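You operate a simulated robot arm through the tools that you are given. There is no shell and no other tool.

You run a simulated robot arm. Do the job below in one go: nothing can be reset, and whatever is moved stays where it is left.

TASK
Vacuum up the chalk crumbs, switch off and put the vacuum back.
Fine: stand it on the grey cabinet to press its button. Set down upright: hand vacuum.
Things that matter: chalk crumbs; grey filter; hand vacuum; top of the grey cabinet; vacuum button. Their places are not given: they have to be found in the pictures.

The check looks at the end state, three seconds after you hand in, the way a careful person would. Anything else that was tipped, shoved, dropped, spilled or broken makes it a failure.

THE ROBOT
A 6-joint arm with a two-finger parallel gripper, fixed in place. Base frame: the origin is on the floor under the middle of its stand, x ahead of it, y to its left, z up; the work surface is at about z = 880. Units: mm, degrees, N and s.
With the tool pointing down near the work surface it reaches from about 260 to 660 mm from the base axis. Its first joint turns from -66.0 to 66.0 degrees. Payload 2.9 kg.
The TCP is the grasp point between the finger pads, 30 mm short of the fingertips. In the tool frame z runs along the fingers and y along their closing line. The gripper opens to 110 mm. The fingers are 20 mm wide and 10 mm thick; the gripper's body (48 by 112 mm) begins 55 mm behind the TCP.
Orientation is that of the tool frame in the base frame, as a unit quaternion [x, y, z, w]. With the fingers straight down and closing along the base's y, the tool's x points along the base's -x, its y along +y and its z along -z.

THE INTERFACE
- The arm moves only by the tool nudge_tool. Its argument "moves" is a list of rows, each a list of 2 entries, a list of its own where there are three numbers: the shift along the tool's x, y, z in mm, then the turn, a rotation vector about the tool's x, y, z in degrees. In form: [[[dx, dy, dz], [rx, ry, rz]], ...]. A call has 1 to 20 rows; each row shifts and turns the commanded pose from where the row before left it, along the tool's axes as they then stand. "hand" is the finger opening in mm, from 0 to 110, set as the call begins (left out, the last holds). A row lasts 0.2 s, in which the tool goes at most 50 mm and 8.6 degrees; a call with a longer step from one row to the next is refused whole, and so is a gripper value outside its range. A pose out of reach is approached as far as the arm can. The call stops where the force on the tool passes 40 N (or 10 N more than at its start, if that is more) or the arm is blocked; 0.2 s more then pass. The fingers move at their own pace (about 108 mm/s each) and stop on an object; they squeeze with about 39 N. The grip force told is the motor's: it shows also when the fingers shut on nothing. Time passes only in rows, and 0.2 s behind the last, so rows that do not move let the fingers close. It gives the time, the measured TCP pose, the force on the tool (base axes), the opening and the grip force at its end, in the units of the frame above (readings bear some noise), with the torque about the TCP (base axes, N m) and any sound that the robot's microphone picked up, and new pictures: "show" is both (left out), scene, wrist or none.
- Cameras (640 x 400 px; columns grow to the right, rows downward): "scene" is fixed at [68.7, 424.5, 1404.9]; the picture's right is [-0.81, -0.59, 0.00], its down [-0.30, 0.41, -0.86] and it looks along [0.51, -0.70, -0.50] (base axes); focal length 275 px, centre (320, 200). "wrist" rides on the gripper at [72, 17, -103] in the tool frame; the picture's right is [-0.23, 0.97, 0.00], its down [-0.76, -0.18, -0.62] and it looks along [-0.61, -0.14, 0.78] (tool axes); focal length 222 px, centre (320, 200).
- pixel_to_xyz(camera, pixels): for up to 12 pixels [column, row] of the newest picture of that camera ("zoom" is the newest enlarged one), the place [x, y, z] in the base frame of the surface seen there, good to about 2 mm, but the place of the scene camera against the robot may be out by one fixed shift of up to 25 mm in any direction. The clock stands still meanwhile.
- close_up(camera, box): a new picture of the part [left, top, right, bottom] of that camera's present view, enlarged. The clock stands still meanwhile.
- close_job(): hands the job in; it is judged then, once.

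Leave the gripper open and the arm clear of the work at the hand-in unless told otherwise.

The tools are called by a JSON object that holds its "fn" and its "kwargs". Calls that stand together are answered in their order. nudge_tool: Moves the arm, as the interface text tells. Its arguments: {"type":"object","properties":{"moves":{"type":"array","items":{"type":"array"}},"hand":{"type":"number"},"show":{"type":"string","enum":["both","scene","wrist","none"]}},"required":["moves"]} The other tools are called the same way: pixel_to_xyz (camera, pixels) gives the place of the surface under pixels of a picture; close_up (camera, box) takes an enlarged picture of a part of a camera's view; close_job () hands the job in.

At the start:

```text
time: 0.0
eef_pos: [368.6, -2.2, 1275.8]
ee_rot: [0.0, 1.0, -0.001, 0.0]
wrist_force: [0.2, 0.1, 0.9]
wrist_torque: [0.01, 0.02, -0.01]
width: 110.0
grasp_force: 0.1
```

scene: 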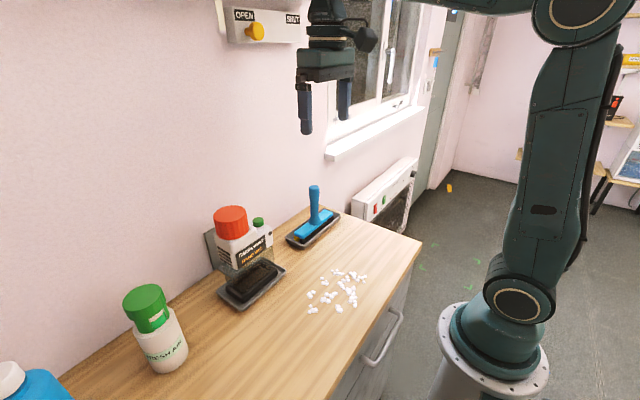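
wrist: 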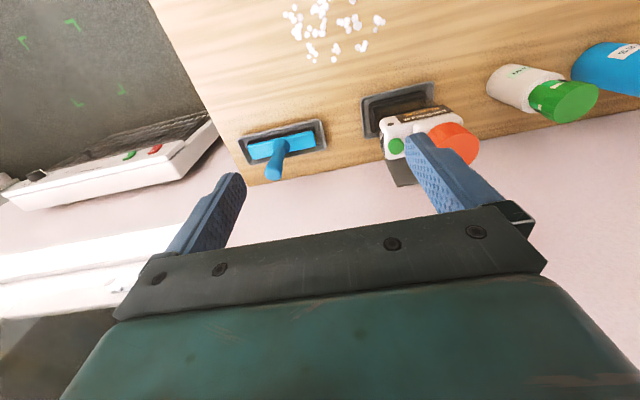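

I see a counter with white crumbs around scene (338,290), a blue-handled tool in a tray at (316,225), a red/white object behind a dark tray at (240,255), and green and blue bottles. I'll take enlarged pictures to find out which one is the vacuum.

{"fn": "close_up", "kwargs": {"camera": "scene", "box": [190, 170, 380, 330]}}

{"fn": "close_up", "kwargs": {"camera": "wrist", "box": [220, 0, 500, 200]}}

{"fn": "close_up", "kwargs": {"camera": "scene", "box": [0, 200, 240, 400]}}

{"fn": "close_up", "kwargs": {"camera": "scene", "box": [320, 130, 480, 240]}}

```text
2.50 times, centred on (285, 250) of scene
```

zoom: 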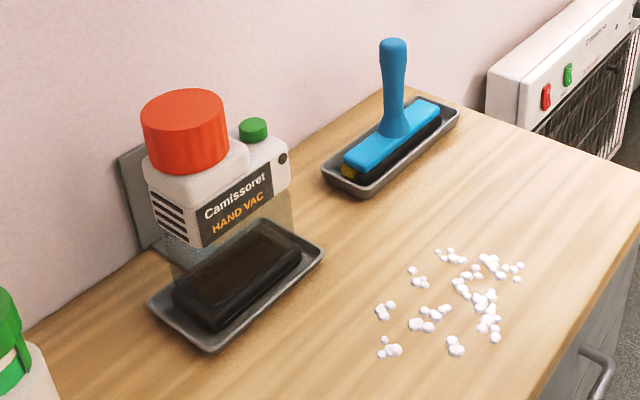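

```text
2.00 times, centred on (360, 100) of wrist
```

zoom: 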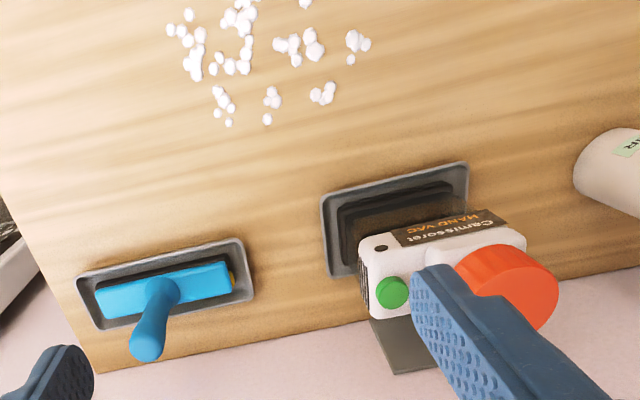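

```text
2.00 times, centred on (120, 300) of scene
```

zoom: 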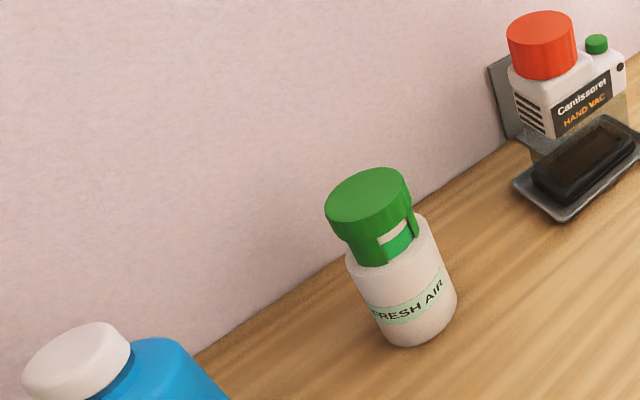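

```text
3.64 times, centred on (400, 185) of scene
```

zoom: 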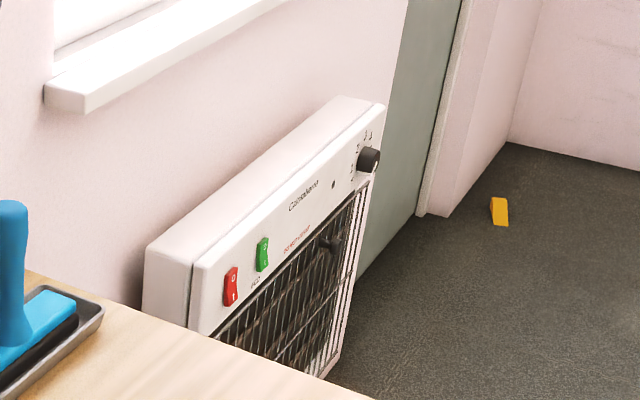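

The white body with the red knob and green button, lettered "HAND VAC", is the vacuum. It stands over a dark block in a grey tray, with a grey plate behind it. I'll measure its points in both cameras so I can compare them and find the scene camera's shift.

{"fn": "pixel_to_xyz", "kwargs": {"camera": "wrist", "pixels": [[396, 146], [388, 125], [455, 140], [364, 98], [434, 84], [370, 138], [404, 180], [277, 165], [330, 10], [293, 17], [380, 20], [311, 50]]}}

{"fn": "pixel_to_xyz", "kwargs": {"camera": "scene", "pixels": [[258, 221], [230, 213], [233, 240], [268, 238], [240, 310], [284, 267], [219, 291], [209, 235], [314, 188], [340, 310], [364, 277], [312, 310]]}}

```text
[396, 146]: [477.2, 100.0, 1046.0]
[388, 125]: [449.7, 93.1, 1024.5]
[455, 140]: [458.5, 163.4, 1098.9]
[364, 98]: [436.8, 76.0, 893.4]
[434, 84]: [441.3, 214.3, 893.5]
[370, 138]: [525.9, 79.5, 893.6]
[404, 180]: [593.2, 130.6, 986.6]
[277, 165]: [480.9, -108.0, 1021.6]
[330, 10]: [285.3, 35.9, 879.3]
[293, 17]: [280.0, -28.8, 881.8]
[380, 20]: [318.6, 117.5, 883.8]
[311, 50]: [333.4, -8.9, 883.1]
```

```text
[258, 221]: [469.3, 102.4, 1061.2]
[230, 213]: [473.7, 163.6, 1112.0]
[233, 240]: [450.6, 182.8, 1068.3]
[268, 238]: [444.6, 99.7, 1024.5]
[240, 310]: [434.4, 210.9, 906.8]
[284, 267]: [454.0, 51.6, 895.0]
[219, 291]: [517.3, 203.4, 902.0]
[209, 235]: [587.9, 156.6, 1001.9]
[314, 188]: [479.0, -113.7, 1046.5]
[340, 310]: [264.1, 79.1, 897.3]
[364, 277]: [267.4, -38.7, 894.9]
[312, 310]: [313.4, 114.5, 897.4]
```

The vacuum sits roughly at x 440–530, y 90–200, with its top near z 1100, and the tray is at x 437–526, y 76–214. The crumbs cover about x 264–335, y -40 to 117. I'll move the arm over and back, well above everything, to look at the vacuum from the front with the wrist camera.

{"fn": "nudge_tool", "kwargs": {"moves": [[[15, 30, 15], [0, 0, 0]], [[15, 30, 15], [0, 0, 0]], [[15, 30, 15], [0, 0, 0]], [[15, 30, 15], [0, 0, 0]], [[0, 0, 0], [0, 0, 0]]], "show": "both"}}

```text
time: 1.2
eef_pos: [308.5, 119.9, 1215.7]
ee_rot: [0.0, 1.0, 0.0, 0.0]
wrist_force: [0.2, -1.6, 0.0]
wrist_torque: [0.01, 0.0, -0.02]
width: 110.1
grasp_force: 0.0
```

scene: 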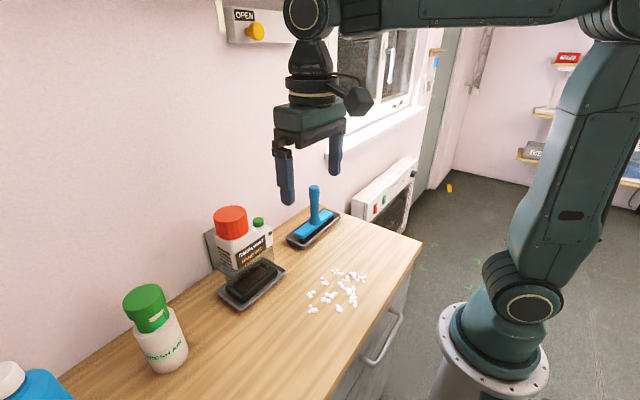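
wrist: 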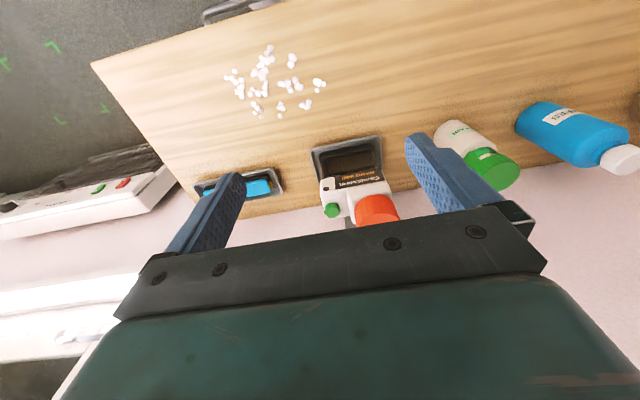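

{"fn": "close_up", "kwargs": {"camera": "wrist", "box": [290, 115, 430, 235]}}

{"fn": "close_up", "kwargs": {"camera": "scene", "box": [195, 195, 305, 315]}}

```text
3.33 times, centred on (360, 175) of wrist
```

zoom: 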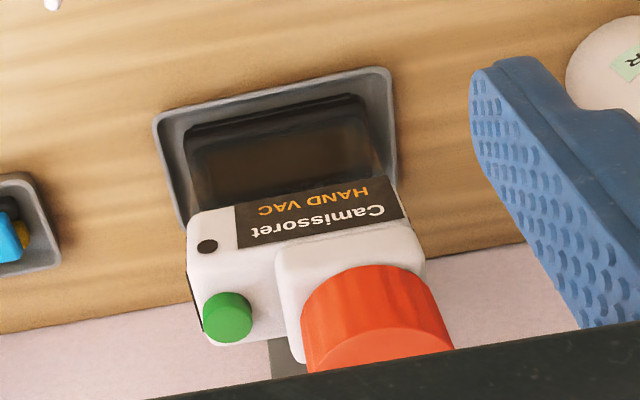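

```text
3.33 times, centred on (250, 255) of scene
```

zoom: 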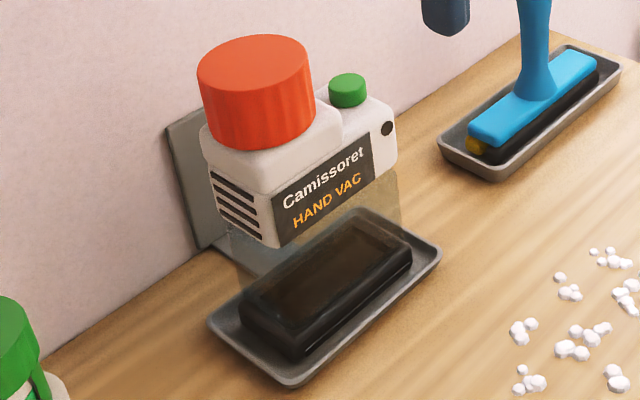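

The vacuum is one upright piece: a black foot in the tray, a clear chamber, the white body with label, a green button, a black dot and a red cap. I'll measure its outline from the enlarged scene picture.

{"fn": "pixel_to_xyz", "kwargs": {"camera": "zoom", "pixels": [[201, 85], [311, 85], [250, 45], [250, 93], [250, 145], [275, 240], [215, 175], [393, 160], [345, 80], [348, 100], [387, 128], [180, 150]]}}

{"fn": "pixel_to_xyz", "kwargs": {"camera": "scene", "pixels": [[221, 307], [232, 312], [290, 267], [265, 258], [283, 280], [240, 297], [262, 282], [231, 280], [209, 235], [216, 262], [252, 250], [272, 262]]}}

{"fn": "pixel_to_xyz", "kwargs": {"camera": "wrist", "pixels": [[332, 210], [370, 205], [380, 218], [350, 215], [350, 222], [327, 190], [385, 185], [320, 180], [347, 196], [415, 190], [352, 188], [360, 160]]}}

```text
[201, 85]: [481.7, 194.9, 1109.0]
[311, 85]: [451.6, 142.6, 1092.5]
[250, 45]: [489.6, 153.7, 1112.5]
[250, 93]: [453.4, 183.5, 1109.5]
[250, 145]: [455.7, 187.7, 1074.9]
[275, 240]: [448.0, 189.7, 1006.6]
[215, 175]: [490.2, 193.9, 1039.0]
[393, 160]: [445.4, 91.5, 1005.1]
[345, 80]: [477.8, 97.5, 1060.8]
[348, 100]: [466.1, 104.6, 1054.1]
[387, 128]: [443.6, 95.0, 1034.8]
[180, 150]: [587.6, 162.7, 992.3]
```

```text
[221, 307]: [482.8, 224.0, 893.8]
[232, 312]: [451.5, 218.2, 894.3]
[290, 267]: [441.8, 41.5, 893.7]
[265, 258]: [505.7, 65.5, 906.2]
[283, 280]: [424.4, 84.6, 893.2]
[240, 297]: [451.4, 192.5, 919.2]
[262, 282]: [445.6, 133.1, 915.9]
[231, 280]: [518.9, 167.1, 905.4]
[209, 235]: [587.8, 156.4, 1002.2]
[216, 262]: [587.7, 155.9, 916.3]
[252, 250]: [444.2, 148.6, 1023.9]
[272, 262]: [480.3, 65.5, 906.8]
```

```text
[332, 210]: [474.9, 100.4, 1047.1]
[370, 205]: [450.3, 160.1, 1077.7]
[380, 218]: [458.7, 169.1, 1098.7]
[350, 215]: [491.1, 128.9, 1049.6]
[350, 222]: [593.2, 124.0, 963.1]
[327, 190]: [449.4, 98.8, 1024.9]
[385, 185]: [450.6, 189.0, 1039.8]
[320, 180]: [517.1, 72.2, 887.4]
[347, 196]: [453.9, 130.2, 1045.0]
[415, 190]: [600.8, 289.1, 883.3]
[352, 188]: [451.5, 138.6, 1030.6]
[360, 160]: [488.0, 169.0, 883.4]
```

The grey plate at x≈594 sits flush on the wall behind the vacuum and looks separate from it. Cap top is about z 1098 and the button top about (477,100,1046). I need the cap's circle more exactly, so I'll enlarge it and raise the arm for a steeper view down.

{"fn": "nudge_tool", "kwargs": {"moves": [[[-5, 5, -25], [0, 0, 0]], [[-5, 5, -25], [0, 0, 0]], [[-5, 5, -25], [0, 0, 0]], [[-5, 5, -25], [0, 0, 0]], [[0, 0, 0], [0, 0, 0]]], "show": "wrist"}}

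{"fn": "close_up", "kwargs": {"camera": "scene", "box": [205, 195, 285, 245]}}

```text
time: 2.4
eef_pos: [329.0, 137.3, 1318.4]
ee_rot: [0.001, 1.0, 0.001, 0.0]
wrist_force: [-0.4, 0.0, -0.4]
wrist_torque: [-0.01, -0.01, 0.0]
width: 109.8
grasp_force: 0.1
```

wrist: 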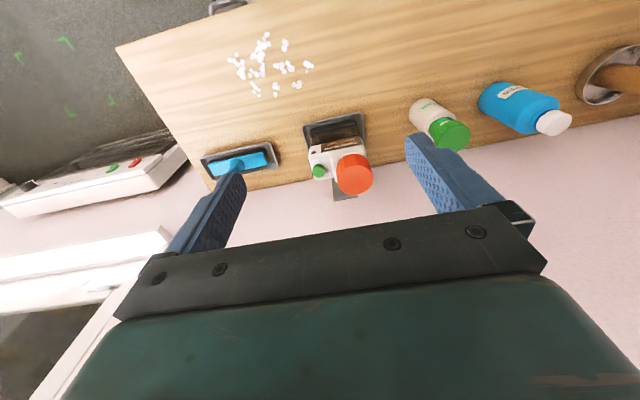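

```text
8.00 times, centred on (245, 220) of scene
```

zoom: 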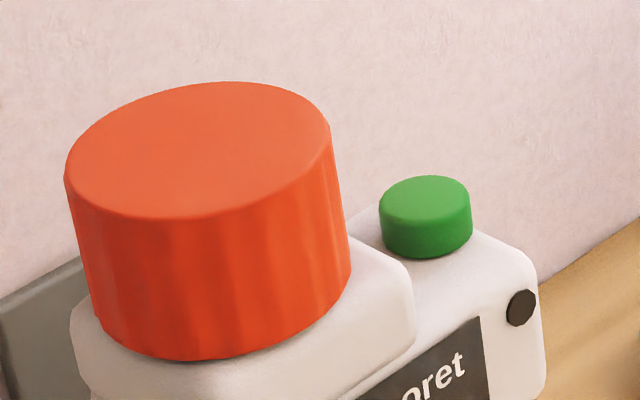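

Now I'll measure the cap's rim, the button top and the body edges in this 8x zoom, plus the same features in the wrist picture.

{"fn": "pixel_to_xyz", "kwargs": {"camera": "zoom", "pixels": [[70, 170], [100, 120], [160, 92], [240, 84], [310, 105], [326, 145], [270, 195], [200, 215], [120, 208], [100, 320], [190, 355], [345, 270]]}}

{"fn": "close_up", "kwargs": {"camera": "wrist", "box": [290, 100, 390, 210]}}

```text
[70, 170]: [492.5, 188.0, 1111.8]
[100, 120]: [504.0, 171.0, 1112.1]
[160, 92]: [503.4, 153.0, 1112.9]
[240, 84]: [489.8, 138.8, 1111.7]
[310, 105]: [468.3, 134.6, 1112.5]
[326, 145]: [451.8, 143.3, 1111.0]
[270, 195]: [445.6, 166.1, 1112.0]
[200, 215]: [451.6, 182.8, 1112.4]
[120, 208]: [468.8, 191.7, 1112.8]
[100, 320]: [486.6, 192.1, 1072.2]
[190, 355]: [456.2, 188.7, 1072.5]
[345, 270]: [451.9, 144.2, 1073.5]
```

```text
3.64 times, centred on (340, 155) of wrist
```

zoom: 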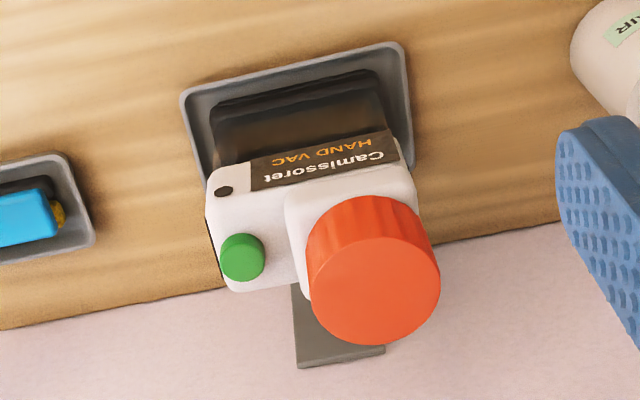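

The cap is a circle of about 60 mm diameter centred near scene (475,164), about 40 mm tall. I'll check the same rim in the wrist zoom to fix the scene shift.

{"fn": "pixel_to_xyz", "kwargs": {"camera": "zoom", "pixels": [[315, 290], [345, 253], [395, 240], [432, 268], [432, 305], [400, 335], [350, 338], [320, 318], [241, 265], [225, 255], [258, 262], [240, 275]]}}

{"fn": "pixel_to_xyz", "kwargs": {"camera": "wrist", "pixels": [[314, 138], [336, 190], [345, 195], [311, 169], [309, 150], [306, 128], [363, 114], [365, 138], [303, 143]]}}

```text
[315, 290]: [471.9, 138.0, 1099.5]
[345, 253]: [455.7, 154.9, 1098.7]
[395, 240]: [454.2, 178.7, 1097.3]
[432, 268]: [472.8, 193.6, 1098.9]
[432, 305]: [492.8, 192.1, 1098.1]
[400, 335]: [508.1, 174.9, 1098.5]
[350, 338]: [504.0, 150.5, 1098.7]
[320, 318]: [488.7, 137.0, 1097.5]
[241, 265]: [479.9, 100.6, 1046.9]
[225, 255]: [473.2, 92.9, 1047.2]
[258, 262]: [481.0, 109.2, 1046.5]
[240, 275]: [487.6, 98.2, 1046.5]
```

```text
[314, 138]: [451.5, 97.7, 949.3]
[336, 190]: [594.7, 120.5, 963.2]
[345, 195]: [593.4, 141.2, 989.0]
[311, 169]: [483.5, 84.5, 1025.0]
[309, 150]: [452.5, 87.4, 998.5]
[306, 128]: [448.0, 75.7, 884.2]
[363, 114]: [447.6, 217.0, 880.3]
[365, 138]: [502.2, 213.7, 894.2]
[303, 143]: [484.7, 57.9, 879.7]
```

The wrist gives the cap centre as (482,165), diameter about 60, z 1058–1098, and the button centre as (479,101,1047). The scene shift is therefore about (+7,+1,-14). Before touching anything I want to know what the grey plate behind the vacuum is, so I'll turn the wrist camera to look along +y from the clear side between the blue tool and the vacuum.

{"fn": "nudge_tool", "kwargs": {"moves": [[[-33, -21, 0], [0, 0, 0]], [[-33, -21, 0], [0, 0, 0]], [[-33, -21, 0], [0, 0, 0]], [[-33, -21, 0], [0, 0, 0]], [[-33, -21, 0], [0, 0, 0]], [[-33, -21, 0], [0, 0, 0]], [[0, 0, 13], [0, 0, -8.2]], [[0, 0, 13], [0, 0, -8.2]], [[0, 0, 13], [0, 0, -8.2]], [[0, 0, 13], [0, 0, -8.2]], [[0, 0, 13], [0, 0, -8.2]], [[0, 0, 13], [0, 0, -8.2]], [[0, 0, 13], [0, 0, -8.2]], [[0, 0, 13], [0, 0, -8.2]], [[0, 0, 13], [0, 0, -8.2]], [[0, 0, 13], [0, 0, -8.2]], [[0, 0, 13], [0, 0, -8.2]], [[0, 0, 0], [0, 0, 0]]], "show": "both"}}

```text
time: 3.6
eef_pos: [467.2, 47.5, 1334.1]
ee_rot: [-0.008, 1.0, 0.0, 0.017]
wrist_force: [-17.3, 18.5, -51.2]
wrist_torque: [-2.47, -6.22, -1.55]
width: 110.0
grasp_force: 0.1
out of reach, approached as far as the arm can: row 5
stopped in row 5: the force on the tool passed its limit at 191 N (the readings are from after the stop); the commanded pose is now the measured one
```

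scene: 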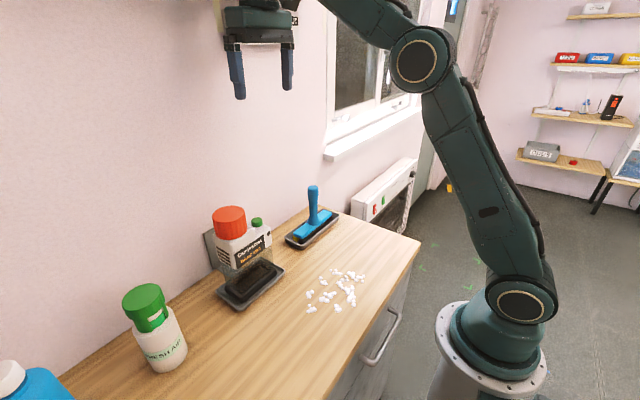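
wrist: 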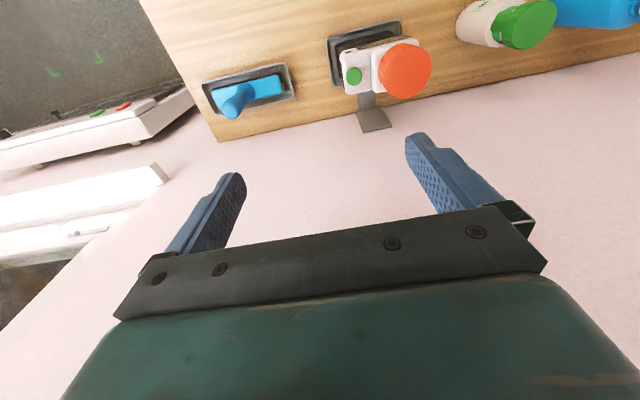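

The tool hit something with 191 N, most likely the OPEN/SHUT box on the wall, which juts out at that height. I'll back straight away toward the base and check that nothing was shifted.

{"fn": "nudge_tool", "kwargs": {"moves": [[[20, 15, 0], [0, 0, 0]], [[30, 20, 0], [0, 0, 0]], [[30, 20, 0], [0, 0, 0]], [[30, 20, 0], [0, 0, 0]], [[0, 0, 0], [0, 0, 0]]], "show": "both"}}

```text
time: 4.8
eef_pos: [364.9, 117.3, 1323.9]
ee_rot: [-0.007, 1.0, 0.0, 0.006]
wrist_force: [-0.5, 0.1, 0.5]
wrist_torque: [0.01, -0.03, 0.0]
width: 110.1
grasp_force: 0.1
```

scene: 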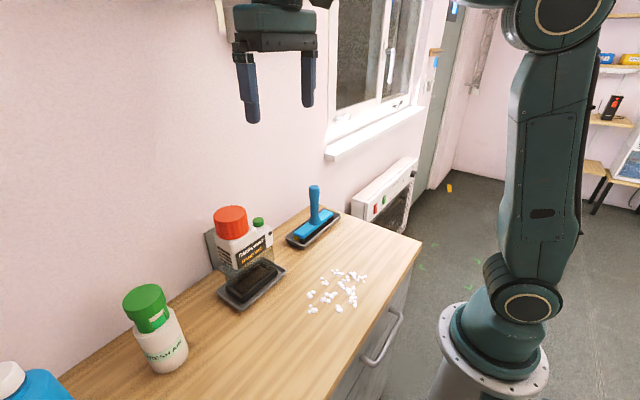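
wrist: 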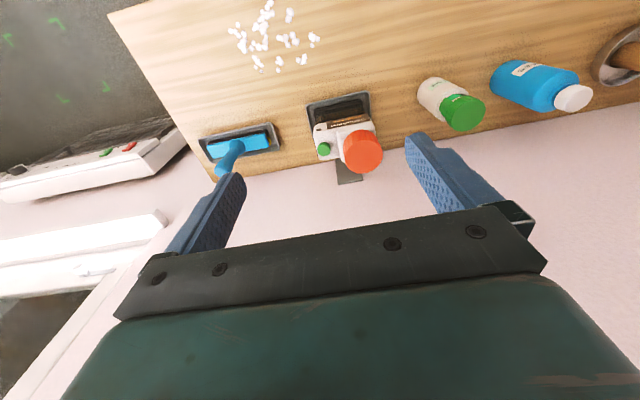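

The tool is free again with force near zero. I'll lower the arm and move it sideways so the scene camera can see the OPEN/SHUT box once more.

{"fn": "nudge_tool", "kwargs": {"moves": [[[10, -25, 25], [0, 0, 0]], [[10, -30, 25], [0, 0, 0]], [[10, -30, 25], [0, 0, 0]], [[10, -30, 25], [0, 0, 0]], [[0, -30, 25], [0, 0, 0]], [[0, -30, 10], [0, 0, 0]], [[0, 0, 0], [0, 0, 0]]], "show": "scene"}}

{"fn": "close_up", "kwargs": {"camera": "scene", "box": [200, 0, 340, 90]}}

```text
time: 6.4
eef_pos: [328.5, -59.4, 1189.5]
ee_rot: [-0.007, 1.0, 0.0, 0.007]
wrist_force: [0.7, 0.7, 0.0]
wrist_torque: [0.04, 0.01, -0.03]
width: 110.0
grasp_force: 0.1
```

scene: 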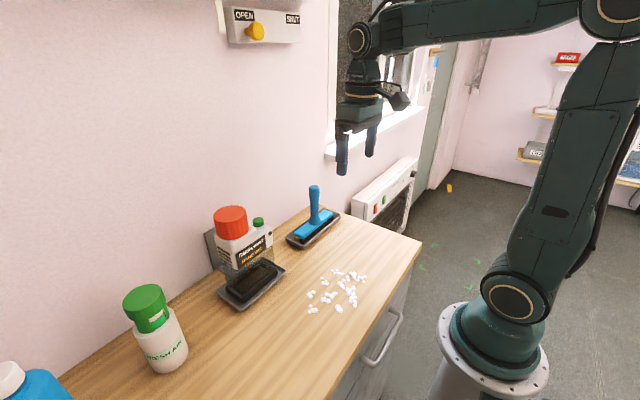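

```text
4.44 times, centred on (270, 45) of scene
```

zoom: 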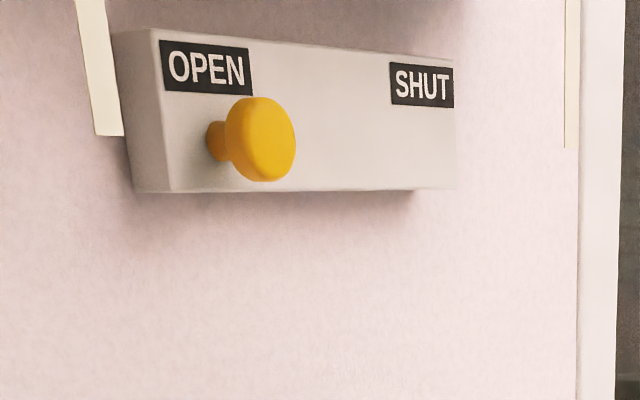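

The yellow knob is still at the OPEN end, at scene (255,32), the same spot as in the first picture, so it looks unmoved. I'll measure the box and knob so I can stay clear of them from now on.

{"fn": "pixel_to_xyz", "kwargs": {"camera": "zoom", "pixels": [[265, 140], [215, 140], [160, 185], [450, 185], [300, 150], [420, 150], [180, 100], [290, 140]]}}

{"fn": "pixel_to_xyz", "kwargs": {"camera": "scene", "pixels": [[150, 100], [355, 150], [390, 115], [376, 130], [222, 20]]}}

```text
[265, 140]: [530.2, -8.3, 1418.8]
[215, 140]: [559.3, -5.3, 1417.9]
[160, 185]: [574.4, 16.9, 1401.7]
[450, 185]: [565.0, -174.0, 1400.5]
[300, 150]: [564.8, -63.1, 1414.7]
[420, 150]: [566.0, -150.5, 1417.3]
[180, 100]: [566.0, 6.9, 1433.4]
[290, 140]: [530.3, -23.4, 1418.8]
```

```text
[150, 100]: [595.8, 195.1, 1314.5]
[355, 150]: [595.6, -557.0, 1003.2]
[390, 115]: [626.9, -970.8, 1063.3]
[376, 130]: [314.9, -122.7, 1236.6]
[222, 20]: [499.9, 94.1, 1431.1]
```

The knob is truly near (537,-7,1405). There is also a pale vertical strip at scene (222,20), near x≈507. I'll check those strips, since they may be the hood I hit.

{"fn": "pixel_to_xyz", "kwargs": {"camera": "zoom", "pixels": [[90, 20], [100, 80], [115, 130], [570, 20], [570, 80], [572, 140], [340, 20], [520, 40], [60, 20]]}}

{"fn": "close_up", "kwargs": {"camera": "scene", "box": [180, 0, 360, 60]}}

```text
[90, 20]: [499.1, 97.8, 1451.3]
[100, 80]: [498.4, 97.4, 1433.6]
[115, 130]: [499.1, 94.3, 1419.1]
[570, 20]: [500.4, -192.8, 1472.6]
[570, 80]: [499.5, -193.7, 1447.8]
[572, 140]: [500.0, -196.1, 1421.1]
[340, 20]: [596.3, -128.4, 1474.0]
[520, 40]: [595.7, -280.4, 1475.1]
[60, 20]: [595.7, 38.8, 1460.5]
```

```text
3.56 times, centred on (270, 30) of scene
```

zoom: 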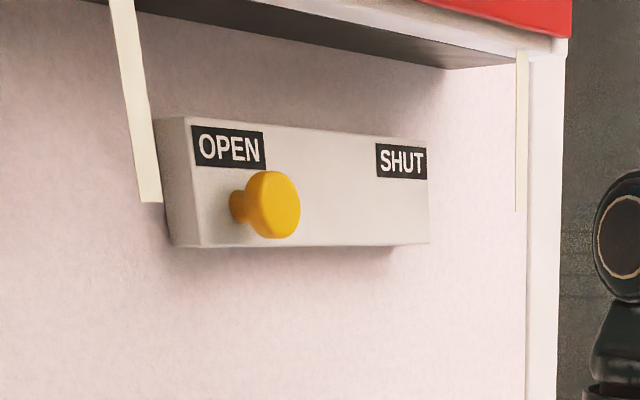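

A fixed overhead fitting with a red front sits above z≈1460 at that wall, with two strips hanging from it, so I must keep the arm low there. From now on I'll stay below about z 1230 near the wall. Next I'll turn the tool in place and look from the -y side at a lower height to see the grey plate and the vacuum's flank.

{"fn": "nudge_tool", "kwargs": {"moves": [[[0, 0, 0], [0, 0, -8.2]], [[0, 0, 0], [0, 0, -8.2]], [[0, 0, 0], [0, 0, -8.2]], [[0, 0, 0], [0, 0, -8.2]], [[0, 0, 0], [0, 0, -8.2]], [[0, 0, 0], [0, 0, -8.2]], [[0, 0, 0], [0, 0, -8.2]], [[0, 0, 0], [0, 0, -8.2]], [[0, 0, 0], [0, 0, -8.2]], [[0, 0, 0], [0, 0, -8.2]], [[0, 0, 0], [0, 0, -8.2]], [[-10, -20, 3], [0, 0, 0]], [[-10, -25, 3], [0, 0, 0]], [[-10, -25, 3], [0, 0, 0]], [[-5, -25, 0], [0, 0, 0]], [[0, -20, 0], [0, 0, 0]], [[0, 0, 0], [0, 0, 0]]], "show": "both"}}

```text
time: 10.0
eef_pos: [443.9, -22.0, 1180.2]
ee_rot: [0.714, -0.7, 0.005, -0.003]
wrist_force: [0.0, -0.2, -0.3]
wrist_torque: [-0.01, 0.02, -0.01]
width: 110.1
grasp_force: 0.0
```

scene: 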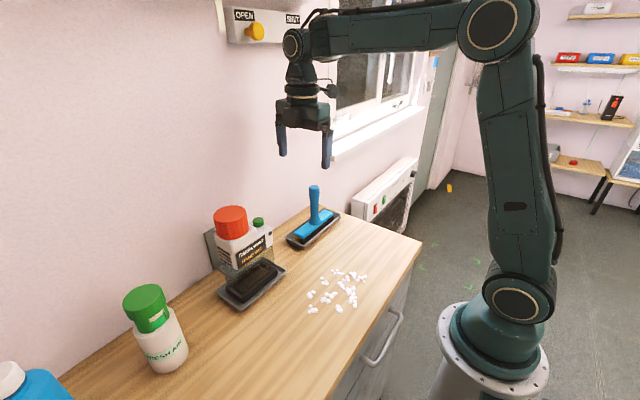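
wrist: 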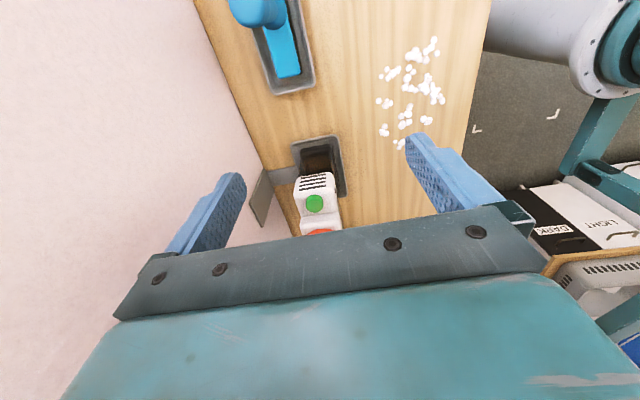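

{"fn": "close_up", "kwargs": {"camera": "wrist", "box": [230, 110, 370, 240]}}

{"fn": "close_up", "kwargs": {"camera": "wrist", "box": [360, 20, 460, 160]}}

{"fn": "close_up", "kwargs": {"camera": "wrist", "box": [470, 130, 640, 300]}}

```text
3.08 times, centred on (300, 175) of wrist
```

zoom: 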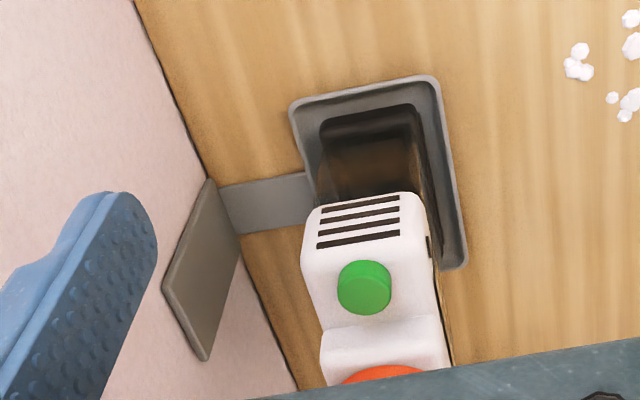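

```text
2.86 times, centred on (410, 90) of wrist
```

zoom: 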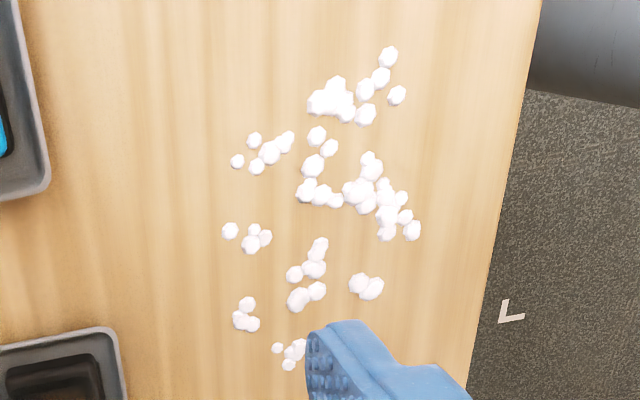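

```text
2.35 times, centred on (555, 215) of wrist
```

zoom: 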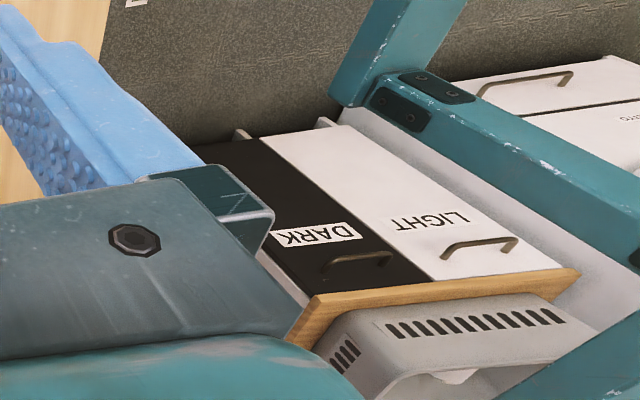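

The tray, a flat strip and the wall plate form one dock for the vacuum, so "back" means with its foot in that tray. The crumbs are clear in this view, so I'll measure their outline, the counter's front edge, the foot and the tray.

{"fn": "pixel_to_xyz", "kwargs": {"camera": "wrist", "pixels": [[433.8, 40], [442, 100.5], [437, 53], [378.5, 100.5], [381, 76.4], [383.8, 132], [396, 141.6], [428, 121.5], [482, 90], [420, 55], [312, 204], [402, 130]]}}

{"fn": "pixel_to_xyz", "kwargs": {"camera": "wrist", "pixels": [[302, 155], [334, 146], [336, 136], [293, 146], [345, 190], [334, 165], [324, 175], [302, 178], [338, 210], [310, 166], [300, 196], [336, 196]]}}

```text
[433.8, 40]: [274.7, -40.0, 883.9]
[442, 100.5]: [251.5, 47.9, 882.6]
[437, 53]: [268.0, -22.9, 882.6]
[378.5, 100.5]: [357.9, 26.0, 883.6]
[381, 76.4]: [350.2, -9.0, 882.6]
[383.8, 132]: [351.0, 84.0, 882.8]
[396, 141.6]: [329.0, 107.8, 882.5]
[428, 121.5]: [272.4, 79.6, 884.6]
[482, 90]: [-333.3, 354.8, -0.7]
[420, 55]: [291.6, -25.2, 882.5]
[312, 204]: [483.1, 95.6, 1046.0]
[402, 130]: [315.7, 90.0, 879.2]
```

```text
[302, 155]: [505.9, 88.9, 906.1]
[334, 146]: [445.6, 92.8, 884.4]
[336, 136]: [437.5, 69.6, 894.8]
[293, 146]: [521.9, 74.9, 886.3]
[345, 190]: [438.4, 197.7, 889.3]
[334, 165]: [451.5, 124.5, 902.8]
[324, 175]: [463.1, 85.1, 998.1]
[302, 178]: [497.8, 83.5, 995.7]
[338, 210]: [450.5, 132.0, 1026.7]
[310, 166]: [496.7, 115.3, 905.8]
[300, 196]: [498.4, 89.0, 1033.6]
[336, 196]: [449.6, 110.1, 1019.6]
```

Crumbs lie within x 251–358, y -40 to 112. The foot spans about x 450–513, y 88–202. Since the vacuum stands firmly in its dock, I'll first try pressing the button there. I'll close the fingers, move over the button at (479.5,101) and stop with the tips about 20 mm above it.

{"fn": "nudge_tool", "kwargs": {"hand": 0, "moves": [[[-30.5, -9.5, 0], [0, 0, 0]], [[-30.5, -9.5, 0], [0, 0, 0]], [[-30.5, -9.5, 0], [0, 0, 0]], [[-30.5, -9.5, 0], [0, 0, 0]], [[0, 0, 20], [0, 0, 0]], [[0, 0, 20], [0, 0, 0]], [[0, 0, 20], [0, 0, 0]], [[0, 0, 20], [0, 0, 0]], [[0, 0, 0], [0, 0, 0]]], "show": "both"}}

```text
time: 12.0
eef_pos: [480.7, 101.7, 1099.6]
ee_rot: [0.714, -0.7, 0.005, -0.005]
wrist_force: [0.0, -0.4, -0.3]
wrist_torque: [-0.02, 0.02, 0.0]
width: 0.1
grasp_force: 37.9
```

scene: 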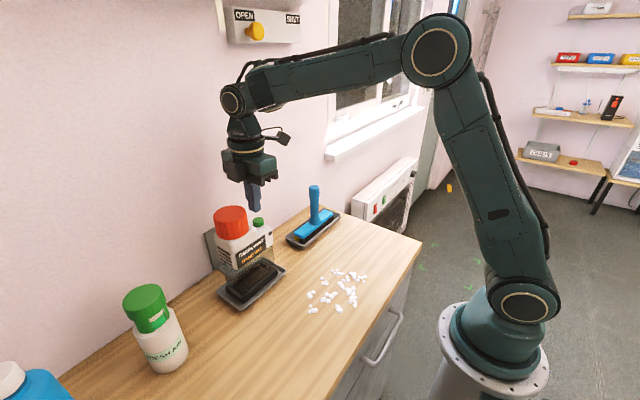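
wrist: 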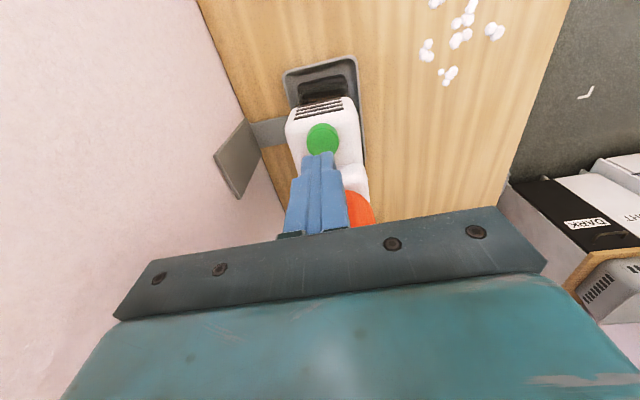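

The closed tips are above the button, which shows at wrist (322,138). I'll confirm the button's place and then lower slowly.

{"fn": "pixel_to_xyz", "kwargs": {"camera": "wrist", "pixels": [[322, 127], [310, 138], [335, 138], [322, 138], [318, 153]]}}

{"fn": "nudge_tool", "kwargs": {"moves": [[[0, 0, 8], [0, 0, 0]], [[0, 0, 7], [0, 0, 0]], [[0, 0, 3], [0, 0, 0]], [[0, 0, 2], [0, 0, 0]], [[0, 0, 2], [0, 0, 0]], [[0, 0, 1], [0, 0, 0]]], "show": "wrist"}}

```text
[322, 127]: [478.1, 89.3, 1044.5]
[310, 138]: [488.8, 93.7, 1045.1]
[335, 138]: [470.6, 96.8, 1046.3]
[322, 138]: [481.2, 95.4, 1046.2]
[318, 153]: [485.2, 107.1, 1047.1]
```

```text
time: 13.4
eef_pos: [482.0, 101.3, 1079.2]
ee_rot: [0.714, -0.7, 0.005, -0.004]
wrist_force: [-0.3, 0.2, -0.5]
wrist_torque: [0.0, 0.01, -0.02]
width: 0.0
grasp_force: 37.3
```

wrist: 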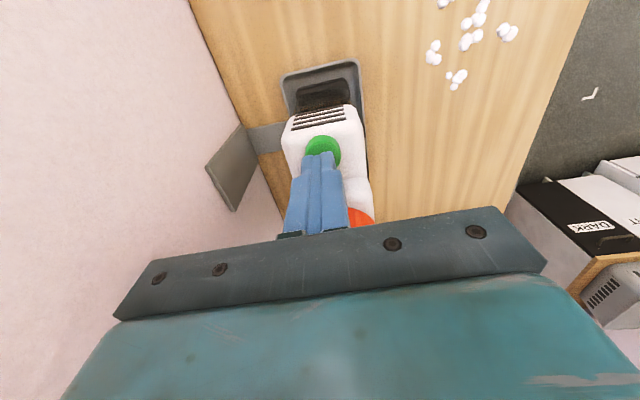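

The tips are just above the button with no force yet. I'll lower in 1–2 mm steps and watch force and sound.

{"fn": "nudge_tool", "kwargs": {"moves": [[[0, 0, 2], [0, 0, 0]], [[0, 0, 1], [0, 0, 0]], [[0, 0, 1], [0, 0, 0]], [[0, 0, 1], [0, 0, 0]]], "show": "wrist"}}

```text
time: 14.4
eef_pos: [482.4, 102.3, 1072.5]
ee_rot: [0.714, -0.7, 0.005, -0.005]
wrist_force: [0.7, 1.1, 1.9]
wrist_torque: [-0.01, -0.05, -0.02]
width: 0.0
grasp_force: 37.3
heard: click
```

wrist: 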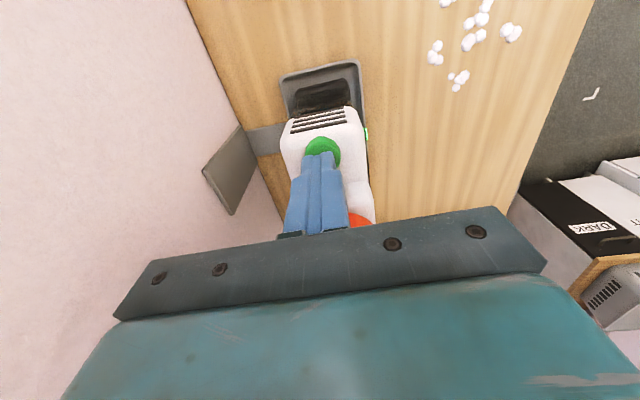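

I heard a click, and the dot on the front at wrist (367,134) now shows green, so the vacuum appears to be on. I'll raise straight up and check.

{"fn": "nudge_tool", "kwargs": {"moves": [[[0, 0, -3], [0, 0, 0]], [[0, 0, -10], [0, 0, 0]], [[0, 0, -25], [0, 0, 0]], [[0, 0, -40], [0, 0, 0]], [[0, 0, -35], [0, 0, 0]], [[0, 0, 0], [0, 0, 0]]], "show": "both"}}

{"fn": "close_up", "kwargs": {"camera": "scene", "box": [195, 195, 305, 315]}}

```text
time: 15.8
eef_pos: [480.3, 100.4, 1186.7]
ee_rot: [0.714, -0.7, 0.004, -0.005]
wrist_force: [-0.1, -0.4, -0.5]
wrist_torque: [-0.01, -0.03, 0.04]
width: 0.0
grasp_force: 37.6
```

scene: 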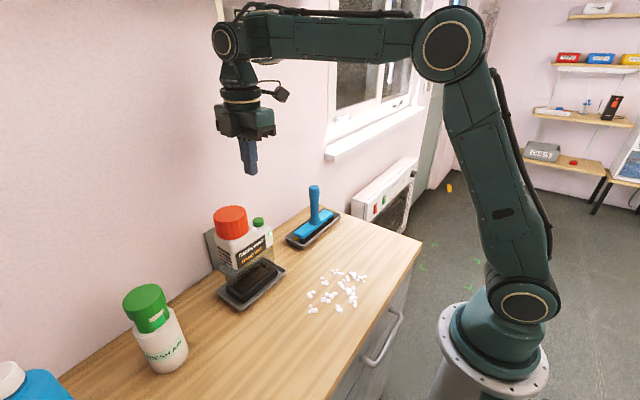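
wrist: 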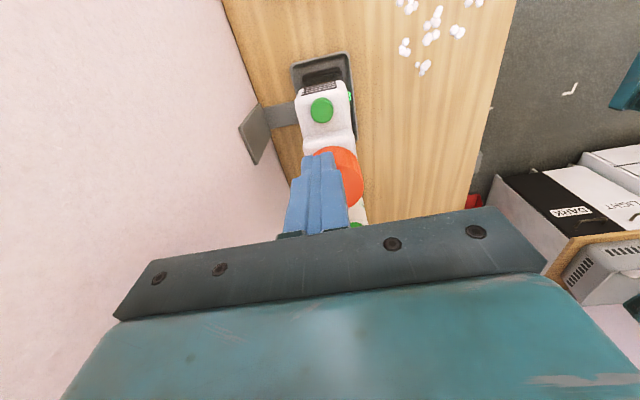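

```text
3.33 times, centred on (250, 255) of scene
```

zoom: 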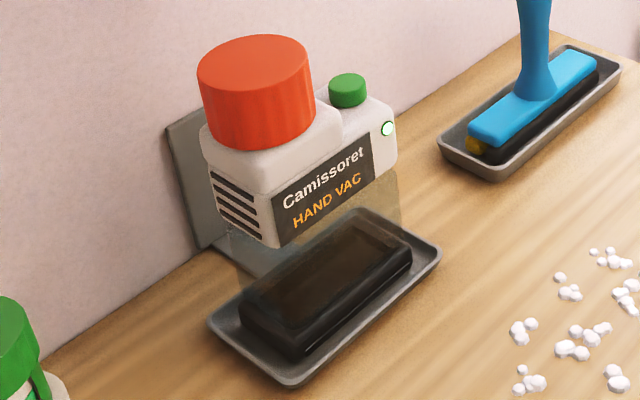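

The lamp glows green in the scene picture, so the vacuum is running. Now I'll turn the tool back so it closes along y, removing the slight tilt, and open to 90 mm. Then I'll move over the cap centre at (482,165).

{"fn": "nudge_tool", "kwargs": {"hand": 90, "moves": [[[0, 0, 0], [-0.052, 0.058, 8.286]], [[0, 0, 0], [-0.052, 0.058, 8.286]], [[0, 0, 0], [-0.052, 0.058, 8.286]], [[0, 0, 0], [-0.052, 0.058, 8.286]], [[0, 0, 0], [-0.052, 0.058, 8.286]], [[0, 0, 0], [-0.052, 0.058, 8.286]], [[0, 0, 0], [-0.052, 0.058, 8.286]], [[0, 0, 0], [-0.052, 0.058, 8.286]], [[0, 0, 0], [-0.052, 0.058, 8.286]], [[0, 0, 0], [-0.052, 0.058, 8.286]], [[0, 0, 0], [-0.052, 0.058, 8.286]], [[0, 32, 0], [0, 0, 0]], [[0, 32, 0], [0, 0, 0]], [[0, 0, 0], [0, 0, 0]], [[0, 0, 0], [0, 0, 0]]], "show": "both"}}

```text
time: 19.0
eef_pos: [479.6, 166.2, 1184.6]
ee_rot: [0.002, 1.0, -0.002, 0.0]
wrist_force: [0.1, -0.2, -0.1]
wrist_torque: [-0.01, 0.0, 0.03]
width: 89.7
grasp_force: 0.1
```

scene: 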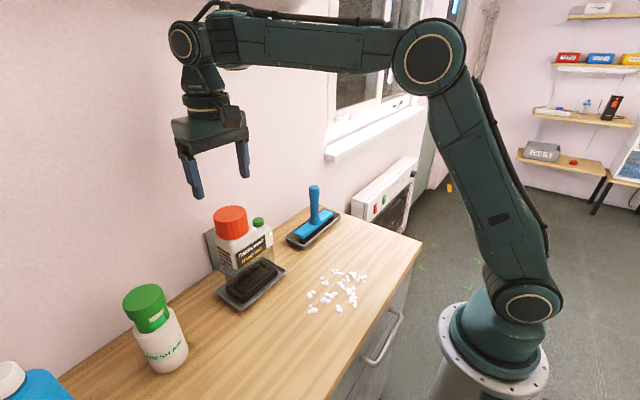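
wrist: 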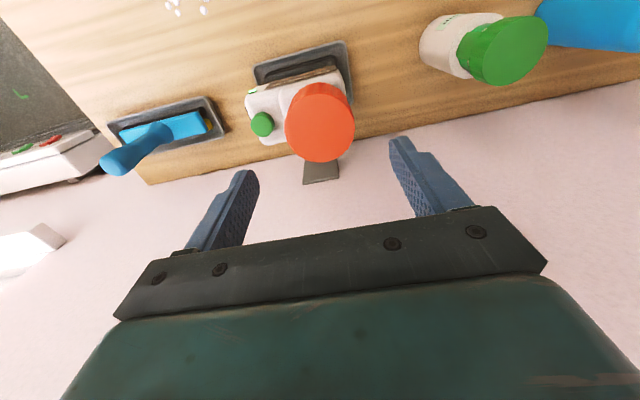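

Good. I'll check the cap rim once more from this closer view for centring, and the tall bottle's top for clearance.

{"fn": "pixel_to_xyz", "kwargs": {"camera": "wrist", "pixels": [[289, 130], [352, 128], [320, 159], [345, 148], [296, 150], [322, 100], [340, 104], [300, 104], [262, 124], [520, 50], [490, 80], [300, 82]]}}

```text
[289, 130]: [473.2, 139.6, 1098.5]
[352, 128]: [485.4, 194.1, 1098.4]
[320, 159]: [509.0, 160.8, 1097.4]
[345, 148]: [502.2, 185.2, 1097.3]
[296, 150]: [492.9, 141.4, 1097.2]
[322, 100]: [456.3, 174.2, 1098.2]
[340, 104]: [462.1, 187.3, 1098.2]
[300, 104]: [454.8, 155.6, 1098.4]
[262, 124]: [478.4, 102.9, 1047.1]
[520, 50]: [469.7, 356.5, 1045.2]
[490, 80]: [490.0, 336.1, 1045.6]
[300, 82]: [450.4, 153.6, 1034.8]
```

The cap centre comes out near (481.5,166.5), and the bottle's top at y≥330 is well clear of the fingers. I'll shift 2 mm forward and descend around the cap, to TCP z about 1091 with the tips just above the shoulder.

{"fn": "nudge_tool", "kwargs": {"moves": [[[-2, 0.3, 15], [0, 0, 0]], [[0, 0, 20], [0, 0, 0]], [[0, 0, 20], [0, 0, 0]], [[0, 0, 20], [0, 0, 0]], [[0, 0, 12], [0, 0, 0]], [[0, 0, 6], [0, 0, 0]], [[0, 0, 0], [0, 0, 0]]], "show": "both"}}

{"fn": "close_up", "kwargs": {"camera": "scene", "box": [170, 150, 310, 280]}}

```text
time: 20.6
eef_pos: [481.8, 165.5, 1092.0]
ee_rot: [0.001, 1.0, -0.001, 0.0]
wrist_force: [0.0, 0.8, 0.3]
wrist_torque: [-0.02, 0.01, 0.01]
width: 90.0
grasp_force: 0.0
```

scene: 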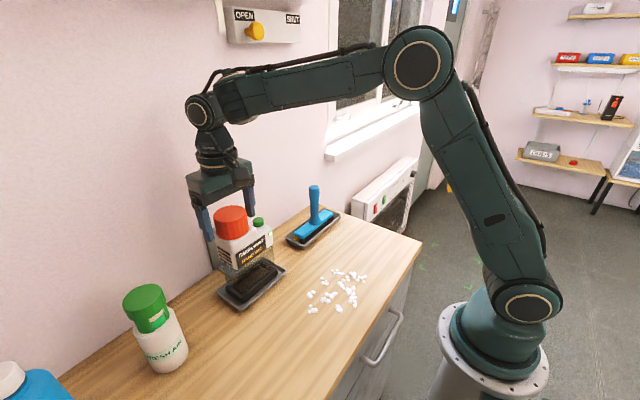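
wrist: 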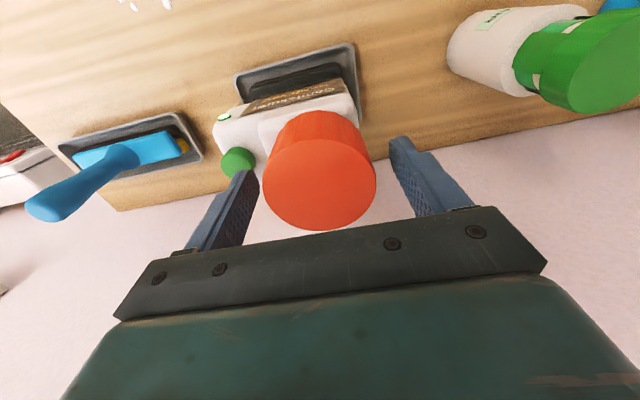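

```text
3.08 times, centred on (240, 215) of scene
```

zoom: 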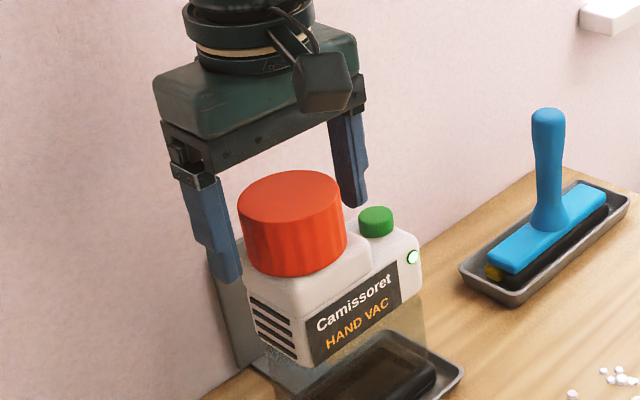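

The fingers flank the red cap evenly. I'll close on it without moving.

{"fn": "nudge_tool", "kwargs": {"hand": 0, "moves": [[[0, 0, 0], [0, 0, 0]], [[0, 0, 0], [0, 0, 0]], [[0, 0, 0], [0, 0, 0]], [[0, 0, 0], [0, 0, 0]]], "show": "both"}}

```text
time: 21.6
eef_pos: [481.2, 166.9, 1092.9]
ee_rot: [0.001, 1.0, -0.001, 0.0]
wrist_force: [0.8, 0.1, -0.2]
wrist_torque: [0.3, 0.03, 0.02]
width: 61.0
grasp_force: 39.0
```

scene: 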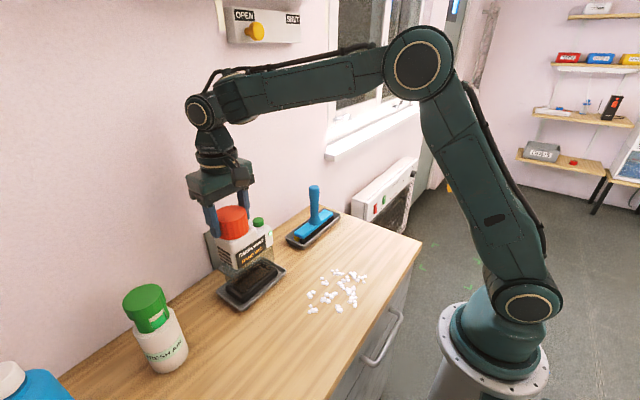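
wrist: 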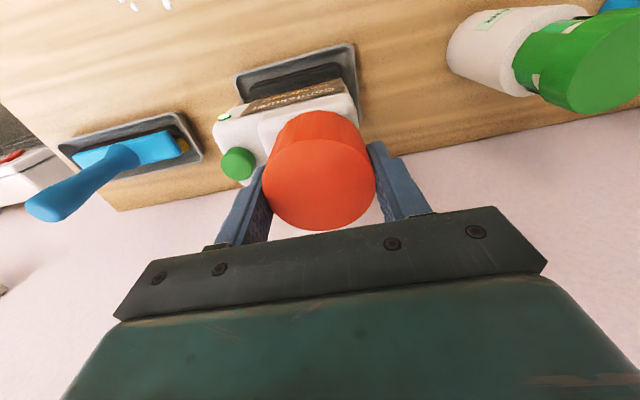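

It's gripped at 61 mm. I'll lift a few millimetres as a test, to see whether the whole vacuum comes up with the cap.

{"fn": "nudge_tool", "kwargs": {"moves": [[[0, 0, -3], [0, 0, 0]], [[0, 0, -4], [0, 0, 0]], [[0, 0, -5], [0, 0, 0]], [[0, 0, 0], [0, 0, 0]]], "show": "both"}}

{"fn": "close_up", "kwargs": {"camera": "scene", "box": [170, 170, 310, 320]}}

```text
time: 22.6
eef_pos: [482.5, 165.2, 1103.5]
ee_rot: [0.002, 1.0, -0.002, 0.0]
wrist_force: [0.8, -0.2, -8.8]
wrist_torque: [0.2, -0.04, 0.01]
width: 60.8
grasp_force: 39.1
```

scene: 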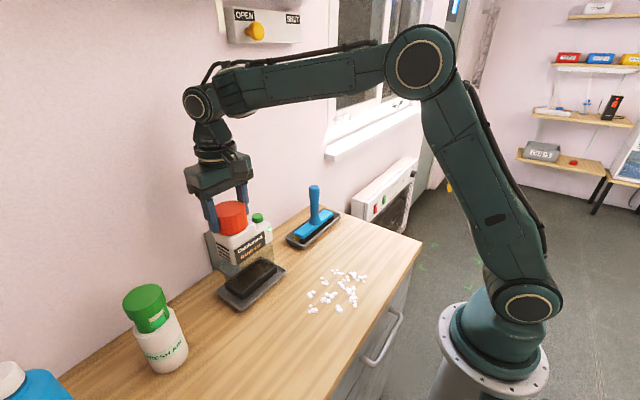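
wrist: 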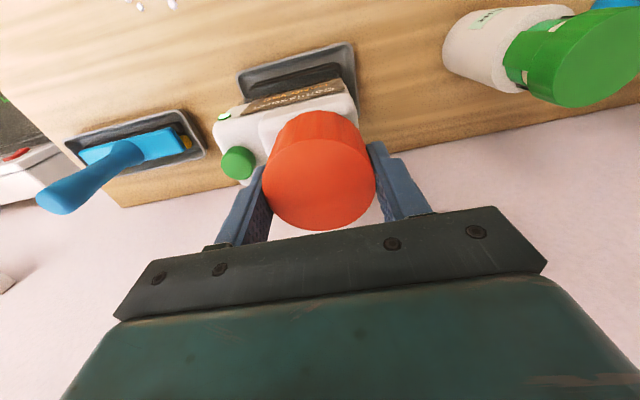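

```text
2.67 times, centred on (240, 245) of scene
```

zoom: 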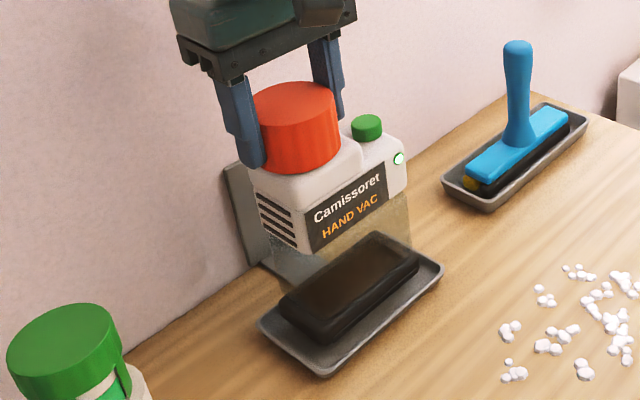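

The force reads about 9 N and the whole vacuum, foot included, rises level with the lamp on, so the cap holds. I'll lift it clear of the tray and bring it to the wall side of the crumbs, at TCP about (400,90), still high.

{"fn": "nudge_tool", "kwargs": {"moves": [[[0, 0, -12], [0, 0, 0]], [[0, 0, -16], [0, 0, 0]], [[0, 0, -16], [0, 0, 0]], [[8, -7, 0], [0, 0, 0]], [[16, -15, 0], [0, 0, 0]], [[16, -15, 0], [0, 0, 0]], [[16, -15, 0], [0, 0, 0]], [[16, -15, 0], [0, 0, 0]], [[8, -8, 0], [0, 0, 0]], [[0, 0, 0], [0, 0, 0]]], "show": "both"}}

```text
time: 24.8
eef_pos: [403.5, 89.9, 1147.8]
ee_rot: [0.001, 1.0, -0.003, 0.0]
wrist_force: [-0.2, -1.0, -9.4]
wrist_torque: [0.22, -0.01, -0.02]
width: 61.0
grasp_force: 39.2
```

scene: 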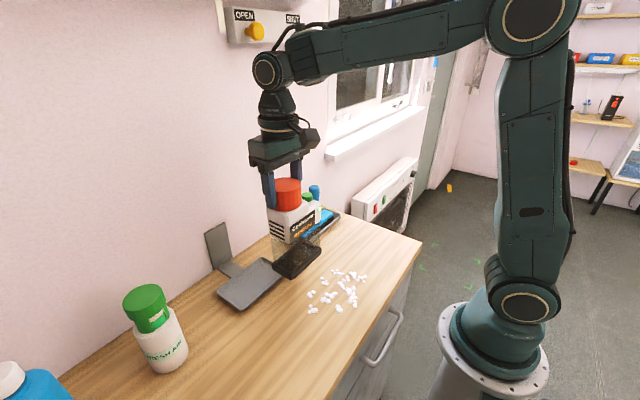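
wrist: 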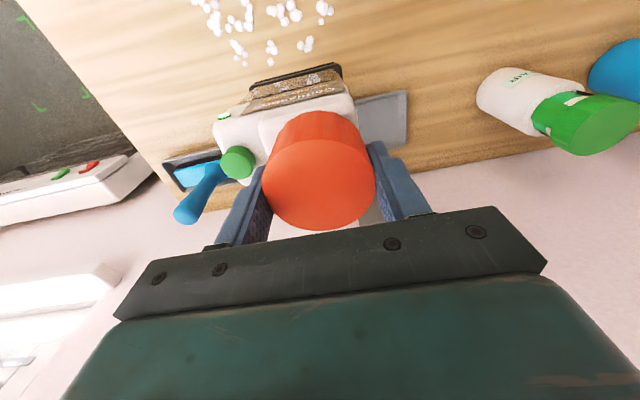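

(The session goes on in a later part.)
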